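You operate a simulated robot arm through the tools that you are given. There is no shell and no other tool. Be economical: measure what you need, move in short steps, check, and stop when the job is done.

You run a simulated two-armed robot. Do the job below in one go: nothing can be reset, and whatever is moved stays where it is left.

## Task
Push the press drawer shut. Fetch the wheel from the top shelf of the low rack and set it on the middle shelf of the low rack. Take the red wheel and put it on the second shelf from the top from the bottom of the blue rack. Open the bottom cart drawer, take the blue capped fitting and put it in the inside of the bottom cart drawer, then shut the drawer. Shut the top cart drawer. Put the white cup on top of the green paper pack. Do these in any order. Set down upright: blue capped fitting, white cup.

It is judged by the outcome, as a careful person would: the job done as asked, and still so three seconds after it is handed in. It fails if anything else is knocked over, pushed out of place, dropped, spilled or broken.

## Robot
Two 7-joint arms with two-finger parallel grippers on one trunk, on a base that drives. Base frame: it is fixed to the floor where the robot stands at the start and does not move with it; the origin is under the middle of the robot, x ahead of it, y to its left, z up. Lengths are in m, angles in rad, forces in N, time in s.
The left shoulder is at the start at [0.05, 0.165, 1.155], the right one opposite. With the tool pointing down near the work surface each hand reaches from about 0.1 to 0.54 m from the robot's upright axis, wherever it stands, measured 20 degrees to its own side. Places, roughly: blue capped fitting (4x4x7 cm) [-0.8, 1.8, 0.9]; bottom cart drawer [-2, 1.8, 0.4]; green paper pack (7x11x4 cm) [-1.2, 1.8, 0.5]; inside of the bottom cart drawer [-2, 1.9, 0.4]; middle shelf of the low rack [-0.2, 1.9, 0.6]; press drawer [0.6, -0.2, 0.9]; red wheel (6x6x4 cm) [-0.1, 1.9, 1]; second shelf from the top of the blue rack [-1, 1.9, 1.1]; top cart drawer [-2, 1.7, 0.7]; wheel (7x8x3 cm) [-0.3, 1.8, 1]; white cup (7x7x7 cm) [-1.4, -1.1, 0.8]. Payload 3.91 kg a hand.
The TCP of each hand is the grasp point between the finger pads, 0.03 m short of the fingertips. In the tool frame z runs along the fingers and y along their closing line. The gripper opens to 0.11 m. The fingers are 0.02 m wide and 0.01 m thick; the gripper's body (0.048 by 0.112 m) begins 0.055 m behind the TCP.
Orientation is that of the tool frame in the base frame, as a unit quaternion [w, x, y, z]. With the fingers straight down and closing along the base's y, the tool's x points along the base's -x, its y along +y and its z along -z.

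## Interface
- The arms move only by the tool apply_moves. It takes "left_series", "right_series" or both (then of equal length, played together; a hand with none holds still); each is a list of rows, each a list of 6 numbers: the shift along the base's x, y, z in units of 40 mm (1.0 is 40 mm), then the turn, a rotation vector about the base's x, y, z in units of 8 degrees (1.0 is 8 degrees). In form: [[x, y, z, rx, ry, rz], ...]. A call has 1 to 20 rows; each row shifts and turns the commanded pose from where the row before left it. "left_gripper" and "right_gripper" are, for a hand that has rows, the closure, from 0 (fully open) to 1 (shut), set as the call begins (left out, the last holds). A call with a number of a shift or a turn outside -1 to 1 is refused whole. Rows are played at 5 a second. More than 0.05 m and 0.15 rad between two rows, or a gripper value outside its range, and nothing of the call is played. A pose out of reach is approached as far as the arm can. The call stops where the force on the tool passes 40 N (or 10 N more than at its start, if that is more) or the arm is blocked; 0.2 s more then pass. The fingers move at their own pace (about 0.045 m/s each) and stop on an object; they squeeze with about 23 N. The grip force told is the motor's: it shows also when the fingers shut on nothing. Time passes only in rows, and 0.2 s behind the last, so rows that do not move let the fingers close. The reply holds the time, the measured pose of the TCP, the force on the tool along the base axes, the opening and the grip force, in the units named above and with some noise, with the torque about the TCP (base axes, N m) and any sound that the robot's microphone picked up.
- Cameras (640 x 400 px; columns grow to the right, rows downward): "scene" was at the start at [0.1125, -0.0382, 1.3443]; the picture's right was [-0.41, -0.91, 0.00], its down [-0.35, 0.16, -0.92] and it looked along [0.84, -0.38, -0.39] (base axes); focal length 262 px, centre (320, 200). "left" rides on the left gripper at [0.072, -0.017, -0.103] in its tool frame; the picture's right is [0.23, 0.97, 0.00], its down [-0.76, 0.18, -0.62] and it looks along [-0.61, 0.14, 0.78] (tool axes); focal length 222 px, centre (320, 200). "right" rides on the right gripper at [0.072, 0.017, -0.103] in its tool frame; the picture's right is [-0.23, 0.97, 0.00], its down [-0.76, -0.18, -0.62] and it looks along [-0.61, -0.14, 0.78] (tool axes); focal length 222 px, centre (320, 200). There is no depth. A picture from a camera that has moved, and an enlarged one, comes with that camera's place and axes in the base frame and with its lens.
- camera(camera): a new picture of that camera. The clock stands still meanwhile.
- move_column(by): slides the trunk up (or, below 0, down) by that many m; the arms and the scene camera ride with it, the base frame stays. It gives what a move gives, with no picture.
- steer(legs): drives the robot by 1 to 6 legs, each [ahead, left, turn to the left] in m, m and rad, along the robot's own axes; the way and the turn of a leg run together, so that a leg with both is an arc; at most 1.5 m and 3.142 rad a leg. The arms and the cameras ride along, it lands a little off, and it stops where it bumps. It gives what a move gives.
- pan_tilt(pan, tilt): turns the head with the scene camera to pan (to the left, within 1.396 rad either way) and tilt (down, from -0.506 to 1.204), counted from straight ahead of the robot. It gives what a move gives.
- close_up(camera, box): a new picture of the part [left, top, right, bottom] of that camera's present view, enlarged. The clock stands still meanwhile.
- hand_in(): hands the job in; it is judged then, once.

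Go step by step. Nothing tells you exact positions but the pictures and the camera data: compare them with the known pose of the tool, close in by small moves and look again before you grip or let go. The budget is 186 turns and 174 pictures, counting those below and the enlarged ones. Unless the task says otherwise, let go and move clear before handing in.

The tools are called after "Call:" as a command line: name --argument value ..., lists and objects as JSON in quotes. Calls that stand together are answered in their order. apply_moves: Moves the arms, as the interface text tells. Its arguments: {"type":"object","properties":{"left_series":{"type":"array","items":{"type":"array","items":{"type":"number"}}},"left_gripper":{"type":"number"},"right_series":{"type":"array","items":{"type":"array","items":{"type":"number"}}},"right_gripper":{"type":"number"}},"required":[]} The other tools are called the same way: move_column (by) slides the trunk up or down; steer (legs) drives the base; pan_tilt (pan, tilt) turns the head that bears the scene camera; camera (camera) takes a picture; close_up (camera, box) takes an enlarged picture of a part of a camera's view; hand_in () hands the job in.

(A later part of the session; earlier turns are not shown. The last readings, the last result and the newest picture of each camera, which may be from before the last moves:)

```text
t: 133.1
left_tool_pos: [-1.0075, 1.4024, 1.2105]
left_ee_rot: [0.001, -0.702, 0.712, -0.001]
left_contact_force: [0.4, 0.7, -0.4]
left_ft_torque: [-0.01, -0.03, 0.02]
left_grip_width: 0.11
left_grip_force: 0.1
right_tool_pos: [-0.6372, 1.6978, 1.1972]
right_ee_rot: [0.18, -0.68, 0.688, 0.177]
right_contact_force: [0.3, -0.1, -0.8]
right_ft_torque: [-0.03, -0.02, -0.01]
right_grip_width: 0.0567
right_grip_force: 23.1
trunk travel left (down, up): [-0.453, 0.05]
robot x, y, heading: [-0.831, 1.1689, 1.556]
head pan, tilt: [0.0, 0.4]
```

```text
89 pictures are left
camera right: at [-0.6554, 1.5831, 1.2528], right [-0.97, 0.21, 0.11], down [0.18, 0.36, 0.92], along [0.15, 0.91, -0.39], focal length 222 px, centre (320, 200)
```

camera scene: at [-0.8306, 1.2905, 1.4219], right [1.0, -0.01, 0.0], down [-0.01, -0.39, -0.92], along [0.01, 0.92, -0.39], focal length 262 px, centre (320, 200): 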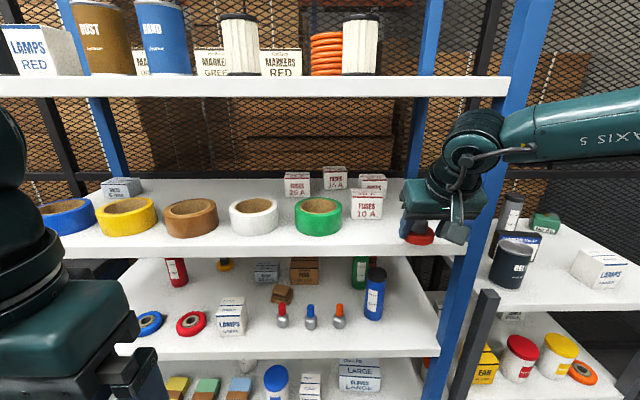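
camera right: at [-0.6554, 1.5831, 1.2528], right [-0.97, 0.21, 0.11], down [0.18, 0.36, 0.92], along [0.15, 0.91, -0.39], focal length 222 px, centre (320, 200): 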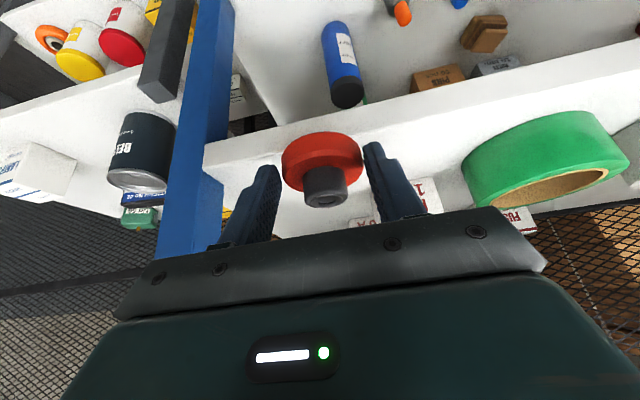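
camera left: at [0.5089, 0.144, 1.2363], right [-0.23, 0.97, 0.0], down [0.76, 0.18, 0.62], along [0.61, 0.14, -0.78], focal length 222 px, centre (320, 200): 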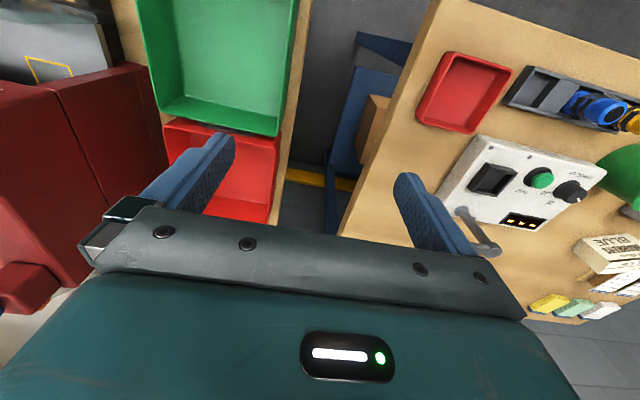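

Call:
steer --legs '[[0.11, -0.006, 0]]'

Call:
move_column --by -0.02

Call:
camera --camera "right"

Call:
close_up --camera "scene" --box '[340, 150, 540, 275]'

```text
t: 134.3
left_tool_pos: [-0.9998, 1.5137, 1.2114]
left_ee_rot: [0.0, -0.701, 0.713, 0.0]
left_contact_force: [0.6, 0.3, -0.1]
left_ft_torque: [-0.02, -0.01, -0.01]
left_grip_width: 0.1101
left_grip_force: 0.0
right_tool_pos: [-0.6292, 1.8079, 1.1985]
right_ee_rot: [0.18, -0.68, 0.689, 0.176]
right_contact_force: [-0.3, 0.2, -2.2]
right_ft_torque: [-0.04, 0.0, 0.0]
right_grip_width: 0.057
right_grip_force: 23.4
trunk travel left (down, up): [-0.453, 0.05]
robot x, y, heading: [-0.8241, 1.2811, 1.551]
head pan, tilt: [0.0, 0.4]
```

```text
t: 135.0
left_tool_pos: [-0.9999, 1.5127, 1.1914]
left_ee_rot: [0.002, -0.701, 0.713, -0.001]
left_contact_force: [-1.0, -0.4, -0.5]
left_ft_torque: [0.03, -0.01, -0.03]
left_grip_width: 0.1099
left_grip_force: 0.0
right_tool_pos: [-0.6291, 1.8077, 1.1773]
right_ee_rot: [0.18, -0.68, 0.689, 0.177]
right_contact_force: [0.0, 0.4, -0.2]
right_ft_torque: [-0.03, -0.02, 0.01]
right_grip_width: 0.0573
right_grip_force: 23.2
trunk travel left (down, up): [-0.433, 0.07]
robot x, y, heading: [-0.8245, 1.2764, 1.558]
head pan, tilt: [0.0, 0.4]
```

```text
88 pictures are left
camera right: at [-0.6475, 1.6923, 1.2331], right [-0.97, 0.21, 0.11], down [0.18, 0.36, 0.92], along [0.16, 0.91, -0.39], focal length 222 px, centre (320, 200)
```

right: 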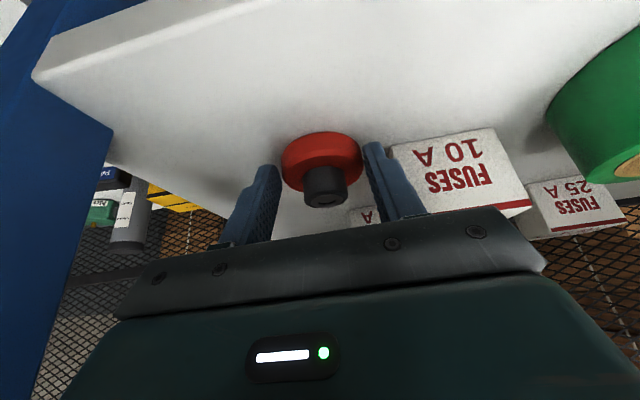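

```text
3.20 times, centred on (440, 212) of scene
camera zoom: at [-0.8229, 1.3996, 1.4019], right [1.0, -0.01, 0.0], down [-0.01, -0.39, -0.92], along [0.01, 0.92, -0.39], focal length 839 px, centre (-64, 160)
```

zoom: 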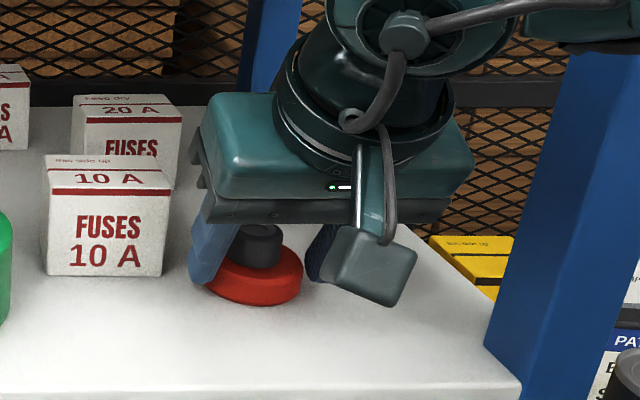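

Call:
apply_moves --right_series '[[0.3, 0, 0, 0, 0, 0]]'

Call:
move_column --by -0.008

Call:
move_column --by -0.004

Call:
close_up --camera "scene" --box '[340, 140, 540, 265]'

```text
t: 135.4
left_tool_pos: [-1.0, 1.5115, 1.1899]
left_ee_rot: [0.0, -0.702, 0.713, 0.001]
left_contact_force: [0.5, 0.6, -0.1]
left_ft_torque: [-0.03, 0.0, 0.03]
left_grip_width: 0.1101
left_grip_force: 0.1
right_tool_pos: [-0.6173, 1.8068, 1.1773]
right_ee_rot: [0.18, -0.68, 0.689, 0.177]
right_contact_force: [0.1, -0.1, -1.5]
right_ft_torque: [-0.02, 0.04, -0.01]
right_grip_width: 0.0576
right_grip_force: 22.6
trunk travel left (down, up): [-0.433, 0.07]
robot x, y, heading: [-0.8231, 1.2763, 1.553]
head pan, tilt: [0.0, 0.4]
```

```text
t: 136.0
left_tool_pos: [-0.9993, 1.5114, 1.1839]
left_ee_rot: [0.002, -0.702, 0.712, 0.002]
left_contact_force: [0.4, 0.4, 0.8]
left_ft_torque: [0.01, -0.03, 0.03]
left_grip_width: 0.1099
left_grip_force: 0.1
right_tool_pos: [-0.6173, 1.8072, 1.1765]
right_ee_rot: [0.184, -0.678, 0.688, 0.182]
right_contact_force: [6.0, 2.0, 29.8]
right_ft_torque: [0.48, -0.17, -0.14]
right_grip_width: 0.0571
right_grip_force: 23.1
trunk travel left (down, up): [-0.425, 0.078]
robot x, y, heading: [-0.8233, 1.2803, 1.559]
head pan, tilt: [0.0, 0.4]
```

```text
t: 136.5
left_tool_pos: [-0.9996, 1.5099, 1.1792]
left_ee_rot: [0.002, -0.702, 0.712, 0.001]
left_contact_force: [-0.2, 0.1, -0.4]
left_ft_torque: [0.01, -0.02, 0.01]
left_grip_width: 0.1101
left_grip_force: 0.0
right_tool_pos: [-0.6178, 1.8062, 1.1729]
right_ee_rot: [0.185, -0.678, 0.688, 0.181]
right_contact_force: [3.5, -0.3, 32.7]
right_ft_torque: [0.79, -0.18, -0.11]
right_grip_width: 0.057
right_grip_force: 23.2
trunk travel left (down, up): [-0.421, 0.082]
robot x, y, heading: [-0.8235, 1.2807, 1.554]
head pan, tilt: [0.0, 0.4]
```

```text
3.20 times, centred on (440, 202) of scene
camera zoom: at [-0.8236, 1.3964, 1.3905], right [1.0, -0.01, 0.0], down [-0.01, -0.39, -0.92], along [0.01, 0.92, -0.39], focal length 839 px, centre (-64, 192)
```

zoom: 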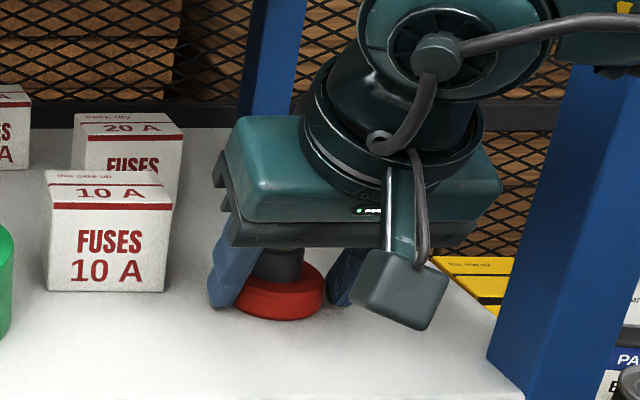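

Firmly on the shelf. Relieve the load slightly, release and withdraw along the tool axis.

Call:
move_column --by 0.007

Call:
apply_moves --right_series '[[0, 0, 0, 0, 0, 0], [0, 0, 0, 0, 0, 0], [0, 0, 0, 0, 0, 0]]' --right_gripper 0.3

Call:
apply_moves --right_series '[[0, -0.2, 0.4, 0, 0, 0], [0, -0.3, 0.5, 0, 0, 0], [0, -0.8, 0.4, 0, 0, 0], [0, -0.9, 0.2, 0, 0, 0], [0, -0.9, 0, 0, 0, 0]]'

Call:
close_up --camera "scene" --box '[340, 140, 540, 265]'

```text
t: 137.1
left_tool_pos: [-1.0006, 1.5119, 1.1854]
left_ee_rot: [0.001, -0.702, 0.713, 0.0]
left_contact_force: [-0.5, -0.3, -0.3]
left_ft_torque: [0.0, -0.01, -0.01]
left_grip_width: 0.1101
left_grip_force: 0.0
right_tool_pos: [-0.6192, 1.8055, 1.1723]
right_ee_rot: [0.181, -0.68, 0.688, 0.175]
right_contact_force: [-0.6, 2.3, 11.3]
right_ft_torque: [0.66, 0.07, 0.04]
right_grip_width: 0.0571
right_grip_force: 23.5
trunk travel left (down, up): [-0.428, 0.075]
robot x, y, heading: [-0.8249, 1.2777, 1.556]
head pan, tilt: [0.0, 0.4]
```

```text
t: 137.9
left_tool_pos: [-0.9999, 1.5125, 1.1852]
left_ee_rot: [0.002, -0.702, 0.712, 0.0]
left_contact_force: [0.1, 0.1, 0.1]
left_ft_torque: [0.0, 0.02, 0.01]
left_grip_width: 0.11
left_grip_force: 0.1
right_tool_pos: [-0.6175, 1.8062, 1.1723]
right_ee_rot: [0.18, -0.681, 0.688, 0.176]
right_contact_force: [-0.2, 0.2, -0.2]
right_ft_torque: [0.0, 0.04, 0.0]
right_grip_width: 0.077
right_grip_force: 0.0
trunk travel left (down, up): [-0.428, 0.075]
robot x, y, heading: [-0.8252, 1.2794, 1.552]
head pan, tilt: [0.0, 0.4]
```

```text
t: 139.1
left_tool_pos: [-1.0003, 1.5122, 1.1866]
left_ee_rot: [0.001, -0.701, 0.713, 0.0]
left_contact_force: [-0.7, 0.9, -0.4]
left_ft_torque: [0.0, -0.02, 0.01]
left_grip_width: 0.1097
left_grip_force: 0.2
right_tool_pos: [-0.6169, 1.6811, 1.235]
right_ee_rot: [0.181, -0.68, 0.688, 0.177]
right_contact_force: [-0.6, 0.9, -0.8]
right_ft_torque: [0.04, 0.0, 0.01]
right_grip_width: 0.0771
right_grip_force: 0.1
trunk travel left (down, up): [-0.428, 0.075]
robot x, y, heading: [-0.8256, 1.276, 1.552]
head pan, tilt: [0.0, 0.4]
```

```text
3.20 times, centred on (440, 202) of scene
camera zoom: at [-0.8227, 1.3987, 1.3971], right [1.0, -0.01, 0.0], down [-0.01, -0.39, -0.92], along [0.01, 0.92, -0.39], focal length 839 px, centre (-64, 192)
```

zoom: 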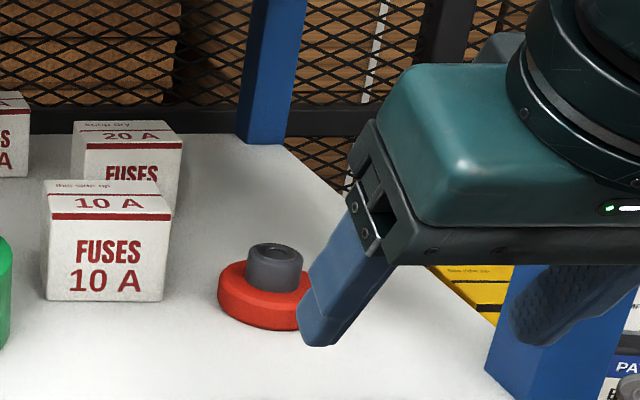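

Red wheel is in place on the second shelf. Next the blue capped fitting on the third shelf; I look at it closely.

Call:
steer --legs '[[-0.2, -0.1, 0]]'

Call:
pan_tilt --pan 0.2 --tilt 0.6

Call:
camera --camera "scene"

Call:
close_up --camera "scene" --box '[220, 150, 420, 275]'

```text
t: 140.8
left_tool_pos: [-0.9035, 1.3113, 1.1852]
left_ee_rot: [0.001, -0.701, 0.713, 0.0]
left_contact_force: [0.4, 0.1, 0.4]
left_ft_torque: [0.07, 0.02, -0.02]
left_grip_width: 0.1103
left_grip_force: 0.1
right_tool_pos: [-0.52, 1.4801, 1.2335]
right_ee_rot: [0.181, -0.679, 0.689, 0.177]
right_contact_force: [0.7, -1.2, 0.4]
right_ft_torque: [0.02, 0.02, 0.01]
right_grip_width: 0.0768
right_grip_force: 0.1
trunk travel left (down, up): [-0.428, 0.075]
robot x, y, heading: [-0.7255, 1.0758, 1.556]
head pan, tilt: [0.0, 0.4]
```

```text
t: 141.5
left_tool_pos: [-0.9037, 1.3109, 1.1862]
left_ee_rot: [0.001, -0.701, 0.713, 0.0]
left_contact_force: [0.6, 0.1, -0.2]
left_ft_torque: [-0.01, 0.01, -0.01]
left_grip_width: 0.1099
left_grip_force: 0.0
right_tool_pos: [-0.5211, 1.4806, 1.2341]
right_ee_rot: [0.181, -0.68, 0.689, 0.176]
right_contact_force: [-0.7, -0.4, -0.2]
right_ft_torque: [0.03, -0.02, 0.02]
right_grip_width: 0.0767
right_grip_force: 0.1
trunk travel left (down, up): [-0.428, 0.075]
robot x, y, heading: [-0.7258, 1.0722, 1.552]
head pan, tilt: [0.201, 0.6]
```

```text
84 pictures are left
camera scene: at [-0.7441, 1.1924, 1.3788], right [0.98, 0.18, 0.0], down [0.1, -0.56, -0.83], along [-0.15, 0.81, -0.56], focal length 262 px, centre (320, 200)
```

scene: 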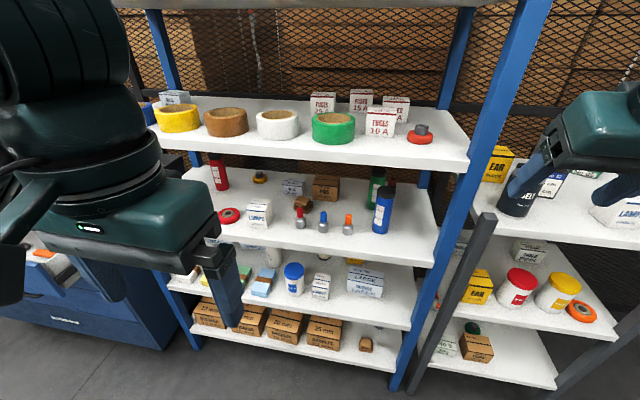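

```text
3.20 times, centred on (320, 212) of scene
camera zoom: at [-0.7441, 1.1924, 1.3788], right [0.98, 0.18, 0.0], down [0.1, -0.56, -0.83], along [-0.15, 0.81, -0.56], focal length 839 px, centre (320, 160)
```

zoom: 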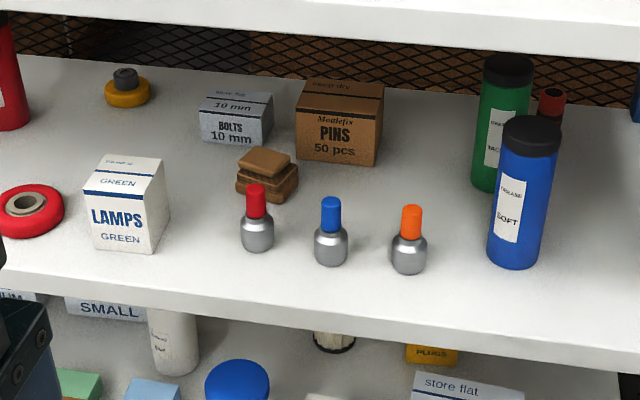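

Fittings: blue at about (−0.841, 1.785), base z≈0.868, neighbours ±7 cm. I'll set a 46° tilt, narrow the gripper, lower, and shift left.

Call:
apply_moves --right_series '[[0, 0.4, -0.8, 1, 0, 0], [0, 0.4, -0.8, 1, 0, 0], [0, 0.4, -0.8, 0, 0, 0], [0, 0.4, -0.8, 0, 0, 0], [0, 0.4, -0.8, 0, 0, 0]]' --right_gripper 0.45

Call:
move_column --by -0.12

Call:
steer --legs '[[0, 0.32, 0]]'

Call:
pan_tilt --pan -0.2 --tilt 0.5

Call:
camera --camera "scene"

```text
t: 142.7
left_tool_pos: [-0.9041, 1.3125, 1.1865]
left_ee_rot: [0.001, -0.701, 0.713, -0.001]
left_contact_force: [-0.1, -0.1, -0.6]
left_ft_torque: [0.0, -0.01, -0.01]
left_grip_width: 0.1099
left_grip_force: 0.1
right_tool_pos: [-0.52, 1.5608, 1.0718]
right_ee_rot: [0.273, -0.647, 0.658, 0.27]
right_contact_force: [-0.1, -0.1, -0.7]
right_ft_torque: [0.0, 0.0, -0.02]
right_grip_width: 0.0603
right_grip_force: 0.0
trunk travel left (down, up): [-0.428, 0.075]
robot x, y, heading: [-0.7244, 1.0779, 1.555]
head pan, tilt: [0.201, 0.6]
```

```text
t: 144.2
left_tool_pos: [-0.9035, 1.3115, 1.0659]
left_ee_rot: [0.002, -0.7, 0.714, 0.0]
left_contact_force: [0.1, 0.8, 0.2]
left_ft_torque: [0.0, -0.04, 0.02]
left_grip_width: 0.1102
left_grip_force: 0.0
right_tool_pos: [-0.5205, 1.5599, 0.9544]
right_ee_rot: [0.273, -0.648, 0.658, 0.27]
right_contact_force: [0.4, 0.3, 0.9]
right_ft_torque: [-0.01, -0.01, 0.02]
right_grip_width: 0.0604
right_grip_force: 0.0
trunk travel left (down, up): [-0.308, 0.195]
robot x, y, heading: [-0.7278, 1.0765, 1.554]
head pan, tilt: [0.201, 0.6]
```

```text
t: 147.6
left_tool_pos: [-1.225, 1.3153, 1.066]
left_ee_rot: [0.001, -0.702, 0.712, 0.0]
left_contact_force: [-1.0, -0.2, 0.0]
left_ft_torque: [0.01, -0.03, 0.02]
left_grip_width: 0.11
left_grip_force: 0.0
right_tool_pos: [-0.8415, 1.5659, 0.9534]
right_ee_rot: [0.273, -0.649, 0.657, 0.271]
right_contact_force: [-0.2, -0.3, -0.1]
right_ft_torque: [-0.02, -0.02, 0.02]
right_grip_width: 0.0604
right_grip_force: 0.0
trunk travel left (down, up): [-0.308, 0.195]
robot x, y, heading: [-1.0492, 1.0813, 1.553]
head pan, tilt: [0.201, 0.6]
```

```text
t: 148.5
left_tool_pos: [-1.2249, 1.3169, 1.0651]
left_ee_rot: [0.001, -0.702, 0.713, -0.002]
left_contact_force: [0.0, -0.7, -0.2]
left_ft_torque: [0.0, -0.02, 0.0]
left_grip_width: 0.1098
left_grip_force: 0.0
right_tool_pos: [-0.8418, 1.5654, 0.9538]
right_ee_rot: [0.273, -0.648, 0.658, 0.27]
right_contact_force: [-0.3, 0.3, 0.5]
right_ft_torque: [0.01, -0.03, 0.01]
right_grip_width: 0.0605
right_grip_force: 0.1
trunk travel left (down, up): [-0.308, 0.195]
robot x, y, heading: [-1.0476, 1.0829, 1.553]
head pan, tilt: [-0.201, 0.499]
```

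```text
82 pictures are left
camera scene: at [-1.03, 1.1994, 1.2678], right [0.98, -0.21, 0.0], down [-0.1, -0.47, -0.88], along [0.19, 0.86, -0.48], focal length 262 px, centre (320, 200)
```

scene: 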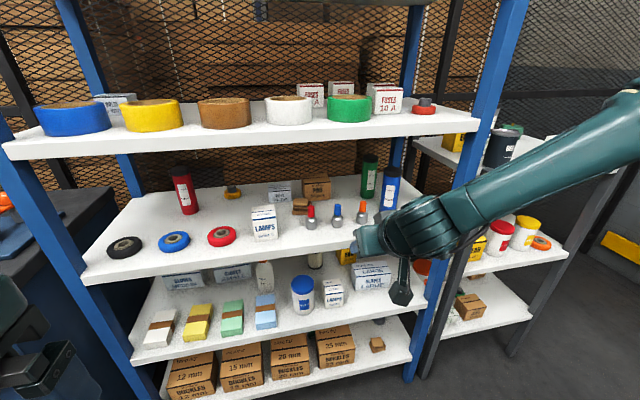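

Call:
steer --legs '[[0.14, 0, 0]]'

Call:
camera --camera "right"

Call:
close_up --camera "scene" --box '[270, 170, 450, 282]'

```text
t: 149.8
left_tool_pos: [-1.2239, 1.4578, 1.0663]
left_ee_rot: [0.001, -0.701, 0.713, -0.001]
left_contact_force: [0.2, 0.5, 0.0]
left_ft_torque: [-0.02, 0.0, 0.01]
left_grip_width: 0.1102
left_grip_force: 0.1
right_tool_pos: [-0.84, 1.7075, 0.9534]
right_ee_rot: [0.273, -0.649, 0.657, 0.271]
right_contact_force: [0.7, 0.1, 1.0]
right_ft_torque: [-0.02, 0.01, 0.01]
right_grip_width: 0.0606
right_grip_force: 0.0
trunk travel left (down, up): [-0.308, 0.195]
robot x, y, heading: [-1.0455, 1.2175, 1.555]
head pan, tilt: [-0.201, 0.499]
```

```text
81 pictures are left
camera right: at [-0.8582, 1.5818, 0.9753], right [-0.97, 0.17, 0.16], down [0.18, 0.09, 0.98], along [0.16, 0.98, -0.12], focal length 222 px, centre (320, 200)
```

right: 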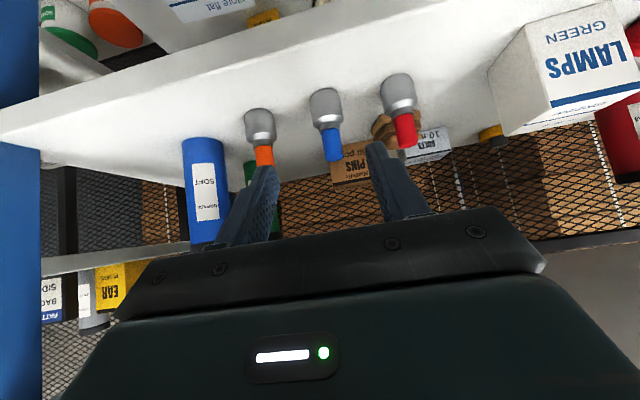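

```text
3.56 times, centred on (360, 226) of scene
camera zoom: at [-1.0279, 1.3405, 1.2678], right [0.98, -0.21, 0.0], down [-0.1, -0.47, -0.88], along [0.19, 0.86, -0.48], focal length 932 px, centre (178, 108)
```

zoom: 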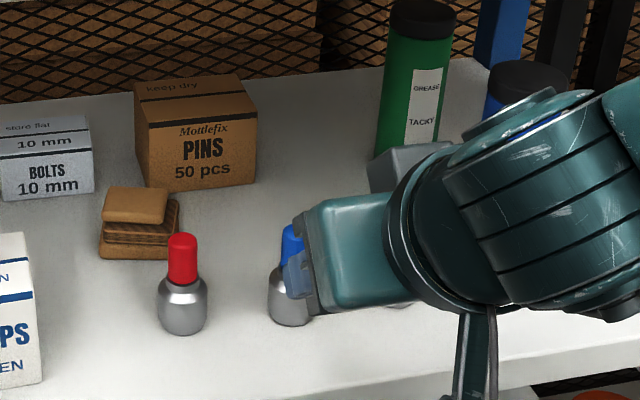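

Call:
apply_moves --right_series '[[-0.2, 0.5, 0, 0, 0, 0], [0, 0.6, 0, 0, 0, 0], [0, 0.6, -0.3, 0, 0, 0]]'

Call:
camera --camera "right"

Call:
close_up --camera "scene" --box '[270, 170, 450, 282]'

```text
t: 150.6
left_tool_pos: [-1.2227, 1.4566, 1.066]
left_ee_rot: [0.001, -0.701, 0.713, 0.0]
left_contact_force: [0.0, 0.1, -0.7]
left_ft_torque: [-0.01, -0.02, 0.02]
left_grip_width: 0.11
left_grip_force: 0.0
right_tool_pos: [-0.8486, 1.7743, 0.941]
right_ee_rot: [0.273, -0.648, 0.658, 0.27]
right_contact_force: [0.0, 0.4, 0.1]
right_ft_torque: [-0.03, 0.0, -0.02]
right_grip_width: 0.0605
right_grip_force: 0.2
trunk travel left (down, up): [-0.308, 0.195]
robot x, y, heading: [-1.0453, 1.2221, 1.558]
head pan, tilt: [-0.201, 0.499]
```

```text
79 pictures are left
camera right: at [-0.8664, 1.6496, 0.9627], right [-0.97, 0.17, 0.16], down [0.18, 0.09, 0.98], along [0.16, 0.98, -0.12], focal length 222 px, centre (320, 200)
```

right: 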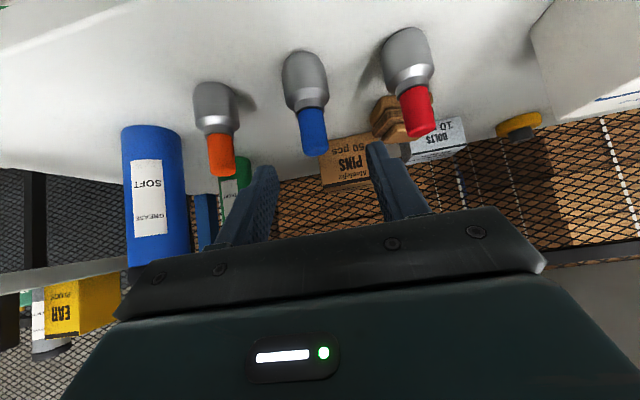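

```text
3.56 times, centred on (360, 226) of scene
camera zoom: at [-1.0278, 1.3402, 1.2678], right [0.98, -0.21, 0.0], down [-0.1, -0.47, -0.88], along [0.19, 0.86, -0.48], focal length 932 px, centre (178, 108)
```

zoom: 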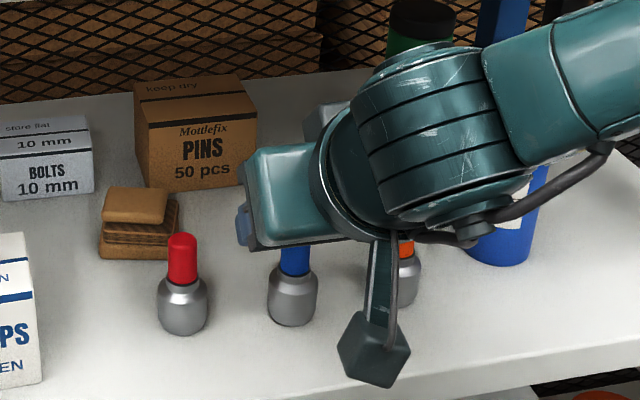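

Call:
apply_moves --right_series '[[0.06, 0.1, -0.6, 0, 0, 0], [0, 0.05, -0.5, 0, 0, 0], [0, 0, -0.4, 0, 0, 0]]'

Call:
camera --camera "right"

```text
t: 151.4
left_tool_pos: [-1.2231, 1.4565, 1.0643]
left_ee_rot: [0.001, -0.701, 0.713, 0.001]
left_contact_force: [-0.5, 0.2, 0.5]
left_ft_torque: [-0.03, -0.01, 0.0]
left_grip_width: 0.1099
left_grip_force: 0.1
right_tool_pos: [-0.8462, 1.7803, 0.8808]
right_ee_rot: [0.274, -0.648, 0.658, 0.27]
right_contact_force: [-0.6, -1.1, -0.1]
right_ft_torque: [-0.02, 0.01, 0.03]
right_grip_width: 0.0603
right_grip_force: 0.1
trunk travel left (down, up): [-0.308, 0.195]
robot x, y, heading: [-1.047, 1.215, 1.549]
head pan, tilt: [-0.201, 0.499]
```

```text
77 pictures are left
camera right: at [-0.8638, 1.6554, 0.9031], right [-0.97, 0.17, 0.16], down [0.18, 0.09, 0.98], along [0.15, 0.98, -0.12], focal length 222 px, centre (320, 200)
```

right: 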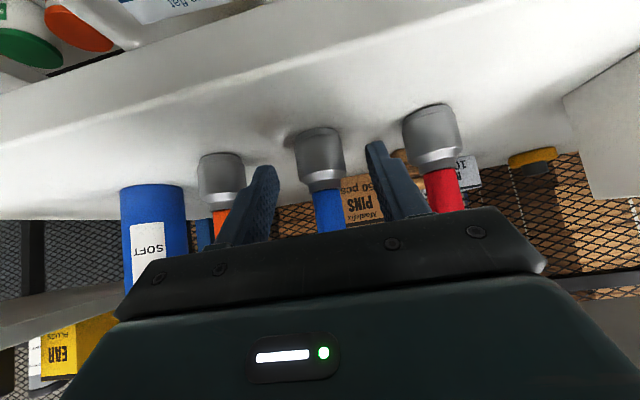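

The blue fitting is centered between the fingers. Closing.

Call:
apply_moves --right_series '[[0, 0, 0, 0, 0, 0], [0, 0, 0, 0, 0, 0], [0, 0, 0, 0, 0, 0]]' --right_gripper 1

Call:
apply_moves --right_series '[[0, 0, 0.5, 0, 0, 0], [0, 0, 0.7, 0, 0, 0], [0, 0, 0.8, 0, 0, 0]]'

Call:
camera --camera "right"

```text
t: 152.2
left_tool_pos: [-1.2226, 1.4574, 1.065]
left_ee_rot: [0.001, -0.701, 0.714, 0.0]
left_contact_force: [-0.4, -0.5, 0.4]
left_ft_torque: [-0.04, 0.01, 0.01]
left_grip_width: 0.1101
left_grip_force: 0.1
right_tool_pos: [-0.8459, 1.7805, 0.8808]
right_ee_rot: [0.273, -0.648, 0.657, 0.27]
right_contact_force: [-0.9, 0.4, 0.1]
right_ft_torque: [0.0, 0.0, 0.0]
right_grip_width: 0.0322
right_grip_force: 22.7
trunk travel left (down, up): [-0.308, 0.195]
robot x, y, heading: [-1.0476, 1.2207, 1.556]
head pan, tilt: [-0.201, 0.499]
```

```text
t: 153.0
left_tool_pos: [-1.223, 1.4563, 1.0653]
left_ee_rot: [0.002, -0.702, 0.712, 0.0]
left_contact_force: [-1.0, -0.4, -0.8]
left_ft_torque: [0.0, -0.01, 0.01]
left_grip_width: 0.1101
left_grip_force: 0.0
right_tool_pos: [-0.8471, 1.7803, 0.9617]
right_ee_rot: [0.274, -0.649, 0.657, 0.27]
right_contact_force: [0.0, 0.4, -1.0]
right_ft_torque: [-0.02, -0.01, 0.05]
right_grip_width: 0.0319
right_grip_force: 23.1
trunk travel left (down, up): [-0.308, 0.195]
robot x, y, heading: [-1.0511, 1.2155, 1.552]
head pan, tilt: [-0.201, 0.499]
```

```text
76 pictures are left
camera right: at [-0.8645, 1.6544, 0.9831], right [-0.97, 0.17, 0.16], down [0.18, 0.09, 0.98], along [0.15, 0.98, -0.12], focal length 222 px, centre (320, 200)
```

right: 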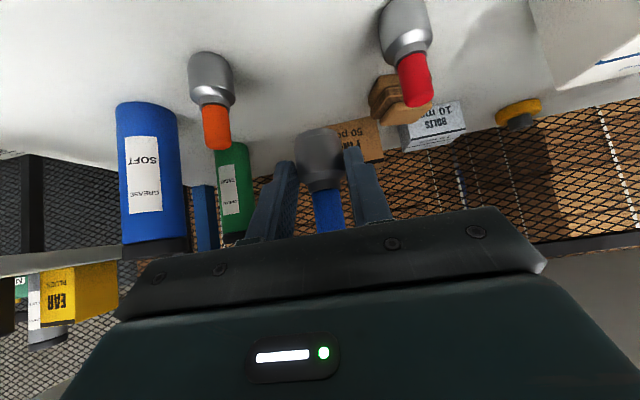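

Fitting is held upright. Backing out and moving left to look at the cart.

Call:
steer --legs '[[-0.28, 0, 0], [0, 0.7, 0]]'

Call:
pan_tilt --pan 0.3 --tilt 0.6

Call:
camera --camera "scene"

```text
t: 161.2
left_tool_pos: [-1.9322, 1.1845, 1.065]
left_ee_rot: [0.002, -0.703, 0.712, 0.0]
left_contact_force: [-0.7, -0.1, 0.2]
left_ft_torque: [-0.02, 0.0, 0.01]
left_grip_width: 0.1101
left_grip_force: 0.0
right_tool_pos: [-1.5574, 1.5088, 0.9605]
right_ee_rot: [0.273, -0.65, 0.656, 0.271]
right_contact_force: [-0.3, -0.2, -0.9]
right_ft_torque: [-0.01, -0.03, 0.0]
right_grip_width: 0.0321
right_grip_force: 22.8
trunk travel left (down, up): [-0.308, 0.195]
robot x, y, heading: [-1.7568, 0.9482, 1.557]
head pan, tilt: [-0.201, 0.499]
```

```text
t: 162.1
left_tool_pos: [-1.9325, 1.1839, 1.0657]
left_ee_rot: [0.002, -0.703, 0.711, 0.0]
left_contact_force: [0.0, -0.1, 0.2]
left_ft_torque: [-0.02, 0.01, -0.01]
left_grip_width: 0.1099
left_grip_force: 0.2
right_tool_pos: [-1.5581, 1.5081, 0.9625]
right_ee_rot: [0.272, -0.65, 0.656, 0.27]
right_contact_force: [-0.2, -0.8, -0.8]
right_ft_torque: [0.0, 0.04, 0.02]
right_grip_width: 0.0322
right_grip_force: 23.3
trunk travel left (down, up): [-0.308, 0.195]
robot x, y, heading: [-1.755, 0.9489, 1.56]
head pan, tilt: [0.3, 0.6]
```

```text
75 pictures are left
camera scene: at [-1.781, 1.0638, 1.2588], right [0.96, 0.28, 0.0], down [0.16, -0.54, -0.83], along [-0.23, 0.79, -0.56], focal length 262 px, centre (320, 200)
```

scene: 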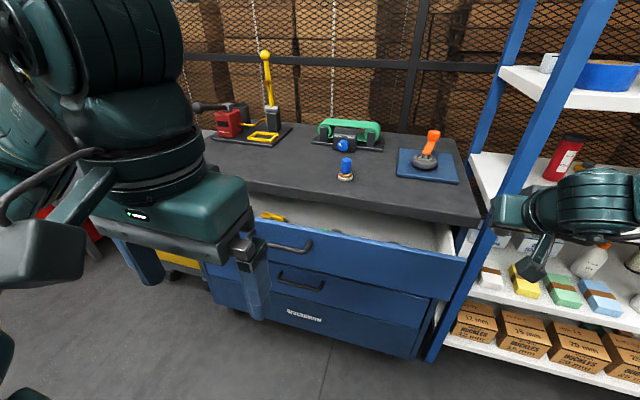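

The cart's top drawer is open (handle ≈ (−2.03, 1.6, 0.69)), bottom drawer handle ≈ (−2.03, 1.65, 0.45). I'll shut the top one first with the closed left fingers tilted forward, keeping the right hand high.

Call:
apply_moves --left_series '[[0, 0.7, -0.7, 1, 0, 0], [0, 0.7, -0.7, 1, 0, 0], [0, 0.7, -0.7, 1, 0, 0], [0, 0.7, -0.7, 1, 0, 0], [0, 0.7, -0.7, 1, 0, 0], [0, 0.7, -0.7, 1, 0, 0], [0, 0.5, -0.7, 0, 0, 0]]' --right_series '[[0, 0, 0.4, 0, 0, 0], [0, 0, 0.4, 0, 0, 0], [0, 0, 0.4, 0, 0, 0], [0, 0, 0.4, 0, 0, 0], [0, 0, 0.4, 0, 0, 0], [0, 0, 0.4, 0, 0, 0], [0, 0, 0.4, 0, 0, 0]]' --left_gripper 1

Call:
move_column --by -0.16

Call:
camera --camera "scene"

```text
t: 163.7
left_tool_pos: [-1.9256, 1.3953, 0.8775]
left_ee_rot: [0.287, -0.641, 0.65, 0.291]
left_contact_force: [0.8, 1.0, 0.2]
left_ft_torque: [-0.04, -0.03, 0.02]
left_grip_width: 0.0001
left_grip_force: 22.7
left hand out of reach, approached as far as the arm can: row 2, 3, 4
right_tool_pos: [-1.5566, 1.5089, 1.0738]
right_ee_rot: [0.273, -0.649, 0.657, 0.27]
right_contact_force: [-0.1, -0.2, -0.5]
right_ft_torque: [-0.03, -0.03, 0.0]
right_grip_width: 0.0322
right_grip_force: 23.1
trunk travel left (down, up): [-0.308, 0.195]
robot x, y, heading: [-1.7512, 0.9529, 1.563]
head pan, tilt: [0.3, 0.6]
```

```text
t: 165.5
left_tool_pos: [-1.9257, 1.3949, 0.7178]
left_ee_rot: [0.287, -0.642, 0.65, 0.29]
left_contact_force: [0.6, -0.1, -0.6]
left_ft_torque: [-0.01, 0.0, 0.0]
left_grip_width: 0.0
left_grip_force: 22.9
right_tool_pos: [-1.5566, 1.5085, 0.9124]
right_ee_rot: [0.273, -0.65, 0.656, 0.271]
right_contact_force: [-1.2, 0.9, -0.8]
right_ft_torque: [-0.02, 0.0, 0.05]
right_grip_width: 0.0321
right_grip_force: 22.5
trunk travel left (down, up): [-0.148, 0.355]
robot x, y, heading: [-1.7522, 0.9469, 1.557]
head pan, tilt: [0.3, 0.6]
```

```text
74 pictures are left
camera scene: at [-1.781, 1.0637, 1.0988], right [0.96, 0.28, 0.0], down [0.16, -0.54, -0.83], along [-0.23, 0.79, -0.56], focal length 262 px, centre (320, 200)
```

scene: 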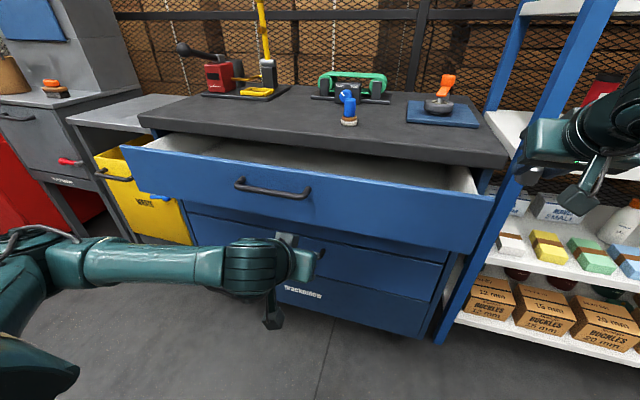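

Call:
camera --camera "left"

Call:
close_up --camera "scene" --box '[110, 90, 370, 252]'

```text
73 pictures are left
camera left: at [-1.9102, 1.269, 0.7336], right [-0.98, -0.14, -0.16], down [-0.17, 0.05, 0.98], along [-0.13, 0.99, -0.07], focal length 222 px, centre (320, 200)
```

left: 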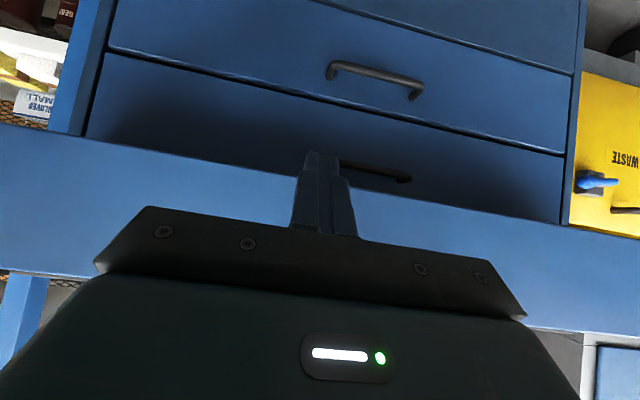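

```text
2.46 times, centred on (240, 171) of scene
camera zoom: at [-1.781, 1.0637, 1.0988], right [0.96, 0.28, 0.0], down [0.16, -0.54, -0.83], along [-0.23, 0.79, -0.56], focal length 646 px, centre (517, 271)
```

zoom: 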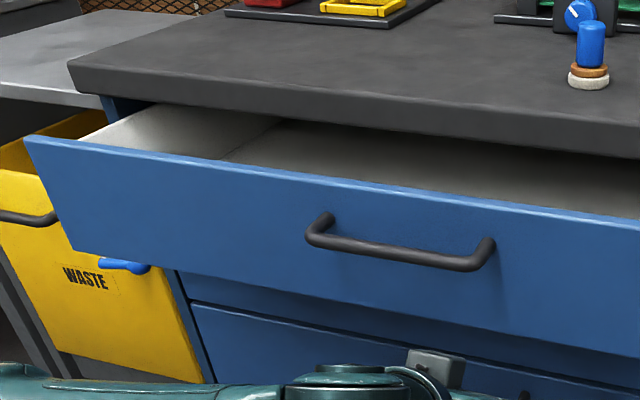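

The open panel is about y 1.58 (z 0.66–0.81). I'll pull the right hand back a bit, align the left fingertips beside the handle and drive forward to push.

Call:
apply_moves --right_series '[[0, -0.9, 0.3, 0, 0, 0], [0, -0.9, 0.3, 0, 0, 0], [0, -0.9, 0.3, 0, 0, 0], [0, -0.7, 0.3, 0, 0, 0]]'

Call:
move_column --by 0.037

Call:
steer --legs '[[0, -0.03, 0], [0.15, 0, 0]]'

Call:
camera --camera "scene"

```text
t: 166.5
left_tool_pos: [-1.9258, 1.3958, 0.718]
left_ee_rot: [0.287, -0.642, 0.65, 0.289]
left_contact_force: [-0.4, -0.5, -0.8]
left_ft_torque: [0.01, 0.01, 0.03]
left_grip_width: 0.0
left_grip_force: 23.0
right_tool_pos: [-1.556, 1.3711, 0.9613]
right_ee_rot: [0.273, -0.649, 0.656, 0.271]
right_contact_force: [-0.7, 0.8, 0.0]
right_ft_torque: [-0.01, -0.02, 0.01]
right_grip_width: 0.032
right_grip_force: 22.5
trunk travel left (down, up): [-0.148, 0.355]
robot x, y, heading: [-1.7581, 0.9466, 1.561]
head pan, tilt: [0.3, 0.6]
```

```text
t: 167.3
left_tool_pos: [-1.9261, 1.3951, 0.7556]
left_ee_rot: [0.288, -0.641, 0.651, 0.289]
left_contact_force: [-0.4, 0.7, -0.3]
left_ft_torque: [0.01, 0.0, 0.0]
left_grip_width: 0.0
left_grip_force: 22.7
right_tool_pos: [-1.5563, 1.3727, 0.998]
right_ee_rot: [0.272, -0.649, 0.657, 0.27]
right_contact_force: [0.1, -0.1, -0.6]
right_ft_torque: [-0.01, -0.01, -0.02]
right_grip_width: 0.032
right_grip_force: 23.2
trunk travel left (down, up): [-0.185, 0.318]
robot x, y, heading: [-1.7564, 0.9491, 1.563]
head pan, tilt: [0.3, 0.6]
```

```text
t: 169.3
left_tool_pos: [-1.895, 1.5448, 0.7558]
left_ee_rot: [0.287, -0.641, 0.65, 0.289]
left_contact_force: [-0.3, -0.8, 0.4]
left_ft_torque: [0.02, -0.03, 0.0]
left_grip_width: 0.0
left_grip_force: 23.3
right_tool_pos: [-1.5259, 1.522, 0.9987]
right_ee_rot: [0.273, -0.649, 0.656, 0.271]
right_contact_force: [-0.2, 0.2, -0.9]
right_ft_torque: [-0.01, 0.02, -0.02]
right_grip_width: 0.0321
right_grip_force: 22.6
trunk travel left (down, up): [-0.185, 0.318]
robot x, y, heading: [-1.7214, 1.0988, 1.558]
head pan, tilt: [0.3, 0.6]
```

```text
71 pictures are left
camera scene: at [-1.7496, 1.213, 1.1357], right [0.96, 0.29, 0.0], down [0.16, -0.54, -0.82], along [-0.24, 0.79, -0.57], focal length 262 px, centre (320, 200)
```

scene: 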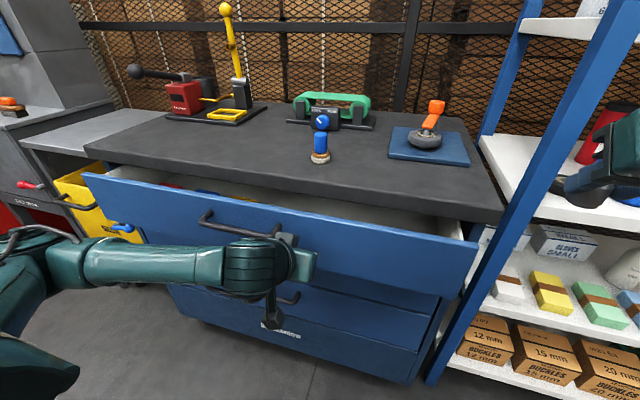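

Call:
apply_moves --right_series '[[-0.8, -0.3, 0, 0, 0, 0], [-0.8, -0.3, 0, 0, 0, 0]]'

Call:
steer --legs '[[0.1, 0, 0]]'

Call:
camera --camera "scene"

```text
t: 169.9
left_tool_pos: [-1.8953, 1.5447, 0.7556]
left_ee_rot: [0.286, -0.643, 0.649, 0.29]
left_contact_force: [0.0, 0.3, 0.5]
left_ft_torque: [-0.01, -0.01, 0.02]
left_grip_width: 0.0001
left_grip_force: 23.4
right_tool_pos: [-1.5891, 1.4978, 0.9988]
right_ee_rot: [0.273, -0.65, 0.656, 0.27]
right_contact_force: [0.0, 0.7, -0.8]
right_ft_torque: [-0.06, 0.0, 0.01]
right_grip_width: 0.0318
right_grip_force: 23.0
trunk travel left (down, up): [-0.185, 0.318]
robot x, y, heading: [-1.7254, 1.0964, 1.557]
head pan, tilt: [0.3, 0.6]
```

```text
t: 171.0
left_tool_pos: [-1.8931, 1.623, 0.7526]
left_ee_rot: [0.281, -0.643, 0.655, 0.282]
left_contact_force: [-0.5, -2.3, 1.4]
left_ft_torque: [0.01, 0.02, 0.02]
left_grip_width: 0.0001
left_grip_force: 23.1
right_tool_pos: [-1.5889, 1.5845, 0.9983]
right_ee_rot: [0.273, -0.651, 0.655, 0.271]
right_contact_force: [0.9, 0.7, -1.5]
right_ft_torque: [-0.02, -0.01, 0.01]
right_grip_width: 0.032
right_grip_force: 23.2
trunk travel left (down, up): [-0.185, 0.318]
robot x, y, heading: [-1.7239, 1.1845, 1.561]
head pan, tilt: [0.3, 0.6]
stopped in leg 1: the force on the tool passed its limit at 125 N (the readings are from after the stop); the commanded pose is now the measured one
```

```text
70 pictures are left
camera scene: at [-1.749, 1.2996, 1.1357], right [0.96, 0.29, 0.0], down [0.16, -0.54, -0.83], along [-0.24, 0.79, -0.56], focal length 262 px, centre (320, 200)
```

scene: 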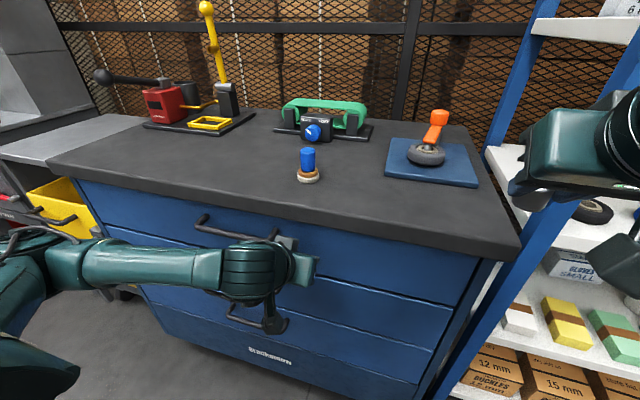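

The top drawer is shut. Backing off to see the lower drawers.

Call:
steer --legs '[[-0.3, 0, 0]]'

Call:
apply_moves --left_series '[[0.9, 0, 0, 0, 0, 0], [0.9, 0, 0.5, 0, 0, 0], [0.9, 0, 0.5, 0, 0, 0]]'

Call:
camera --camera "scene"

Call:
close_up --camera "scene" --box '[140, 130, 400, 292]'

```text
t: 173.1
left_tool_pos: [-1.8944, 1.3238, 0.7526]
left_ee_rot: [0.281, -0.643, 0.654, 0.283]
left_contact_force: [0.6, -0.2, 0.1]
left_ft_torque: [0.03, -0.01, 0.03]
left_grip_width: 0.0
left_grip_force: 23.3
right_tool_pos: [-1.592, 1.2872, 0.9971]
right_ee_rot: [0.273, -0.65, 0.656, 0.269]
right_contact_force: [0.4, -0.1, -0.8]
right_ft_torque: [-0.02, -0.01, 0.0]
right_grip_width: 0.0321
right_grip_force: 23.0
trunk travel left (down, up): [-0.185, 0.318]
robot x, y, heading: [-1.7237, 0.886, 1.561]
head pan, tilt: [0.3, 0.6]
```

```text
t: 173.9
left_tool_pos: [-1.7876, 1.3221, 0.7916]
left_ee_rot: [0.28, -0.643, 0.654, 0.283]
left_contact_force: [-0.1, 0.7, -0.3]
left_ft_torque: [0.0, -0.03, 0.02]
left_grip_width: 0.0
left_grip_force: 22.4
right_tool_pos: [-1.5908, 1.2851, 0.9982]
right_ee_rot: [0.272, -0.65, 0.656, 0.27]
right_contact_force: [0.5, 0.1, -0.9]
right_ft_torque: [0.0, 0.02, -0.01]
right_grip_width: 0.032
right_grip_force: 22.9
trunk travel left (down, up): [-0.185, 0.318]
robot x, y, heading: [-1.7286, 0.8883, 1.559]
head pan, tilt: [0.3, 0.6]
```

```text
69 pictures are left
camera scene: at [-1.7513, 1.0009, 1.1358], right [0.96, 0.29, 0.0], down [0.16, -0.54, -0.83], along [-0.24, 0.79, -0.56], focal length 262 px, centre (320, 200)
```

scene: 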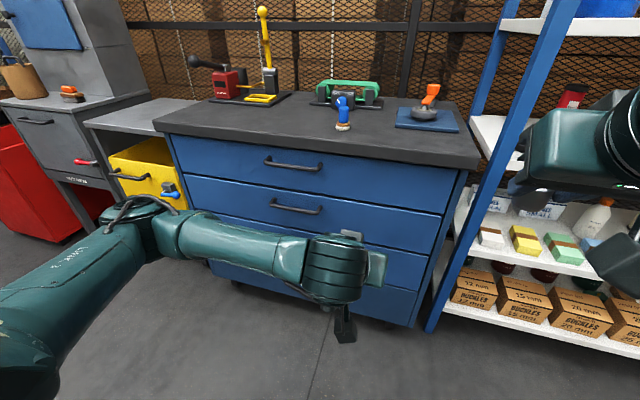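

```text
2.46 times, centred on (270, 211) of scene
camera zoom: at [-1.7513, 1.0009, 1.1358], right [0.96, 0.29, 0.0], down [0.16, -0.54, -0.83], along [-0.24, 0.79, -0.56], focal length 646 px, centre (443, 173)
```

zoom: 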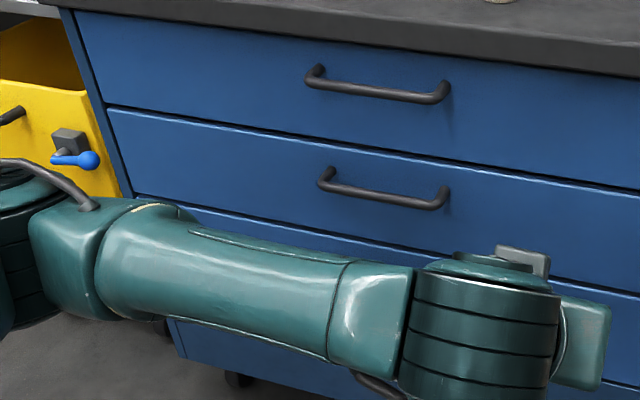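

Top drawer is flush now. I'll lower the trunk fully and look at the lower drawers with the left wrist camera.

Call:
apply_moves --left_series '[[-0.9, -0.3, 0.5, 0, 0, 0], [-0.9, -0.3, 0.5, 0, 0, 0], [-0.9, 0, 0, 0, 0, 0]]'

Call:
move_column --by -0.18

Call:
camera --camera "left"

Call:
camera --camera "scene"

```text
t: 174.7
left_tool_pos: [-1.8943, 1.3006, 0.8313]
left_ee_rot: [0.281, -0.642, 0.656, 0.281]
left_contact_force: [0.2, -0.2, -0.2]
left_ft_torque: [-0.02, -0.04, -0.01]
left_grip_width: 0.0
left_grip_force: 23.1
right_tool_pos: [-1.5927, 1.2862, 0.999]
right_ee_rot: [0.272, -0.651, 0.655, 0.27]
right_contact_force: [0.6, 0.2, -0.3]
right_ft_torque: [-0.01, 0.03, 0.01]
right_grip_width: 0.032
right_grip_force: 22.6
trunk travel left (down, up): [-0.185, 0.318]
robot x, y, heading: [-1.726, 0.8868, 1.565]
head pan, tilt: [0.3, 0.6]
```

```text
t: 176.7
left_tool_pos: [-1.8958, 1.3008, 0.6526]
left_ee_rot: [0.282, -0.641, 0.656, 0.282]
left_contact_force: [-0.5, -0.2, -0.1]
left_ft_torque: [0.0, -0.01, 0.0]
left_grip_width: 0.0002
left_grip_force: 23.1
right_tool_pos: [-1.5922, 1.2866, 0.8184]
right_ee_rot: [0.273, -0.65, 0.656, 0.27]
right_contact_force: [0.3, 0.4, -1.0]
right_ft_torque: [-0.01, -0.04, 0.0]
right_grip_width: 0.0322
right_grip_force: 23.2
trunk travel left (down, up): [-0.005, 0.498]
robot x, y, heading: [-1.7279, 0.8892, 1.563]
head pan, tilt: [0.3, 0.6]
```

```text
67 pictures are left
camera left: at [-1.88, 1.1745, 0.67], right [-0.98, -0.14, -0.16], down [-0.17, 0.07, 0.98], along [-0.13, 0.99, -0.09], focal length 222 px, centre (320, 200)
```

left: 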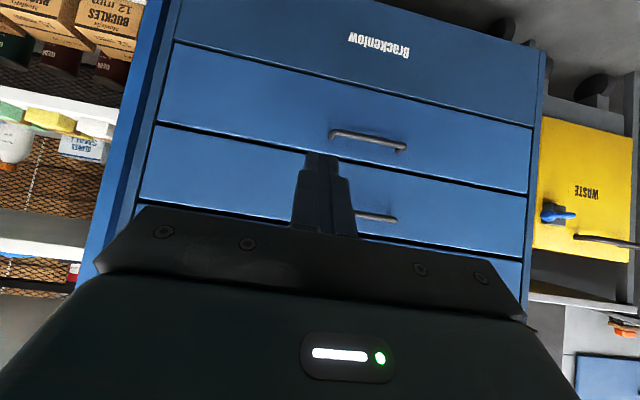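

```text
66 pictures are left
camera scene: at [-1.7515, 1.0009, 0.9558], right [0.96, 0.29, 0.0], down [0.16, -0.54, -0.83], along [-0.24, 0.79, -0.56], focal length 262 px, centre (320, 200)
```

scene: 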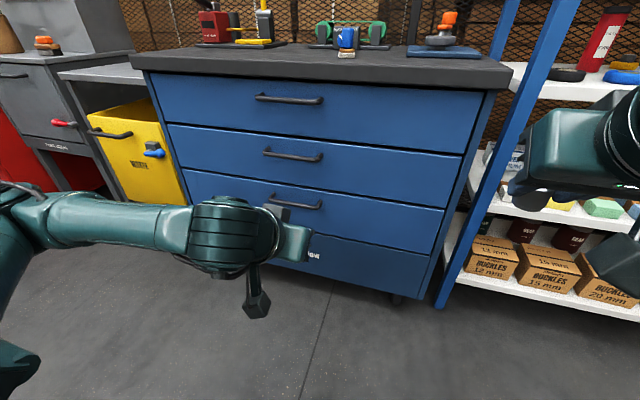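

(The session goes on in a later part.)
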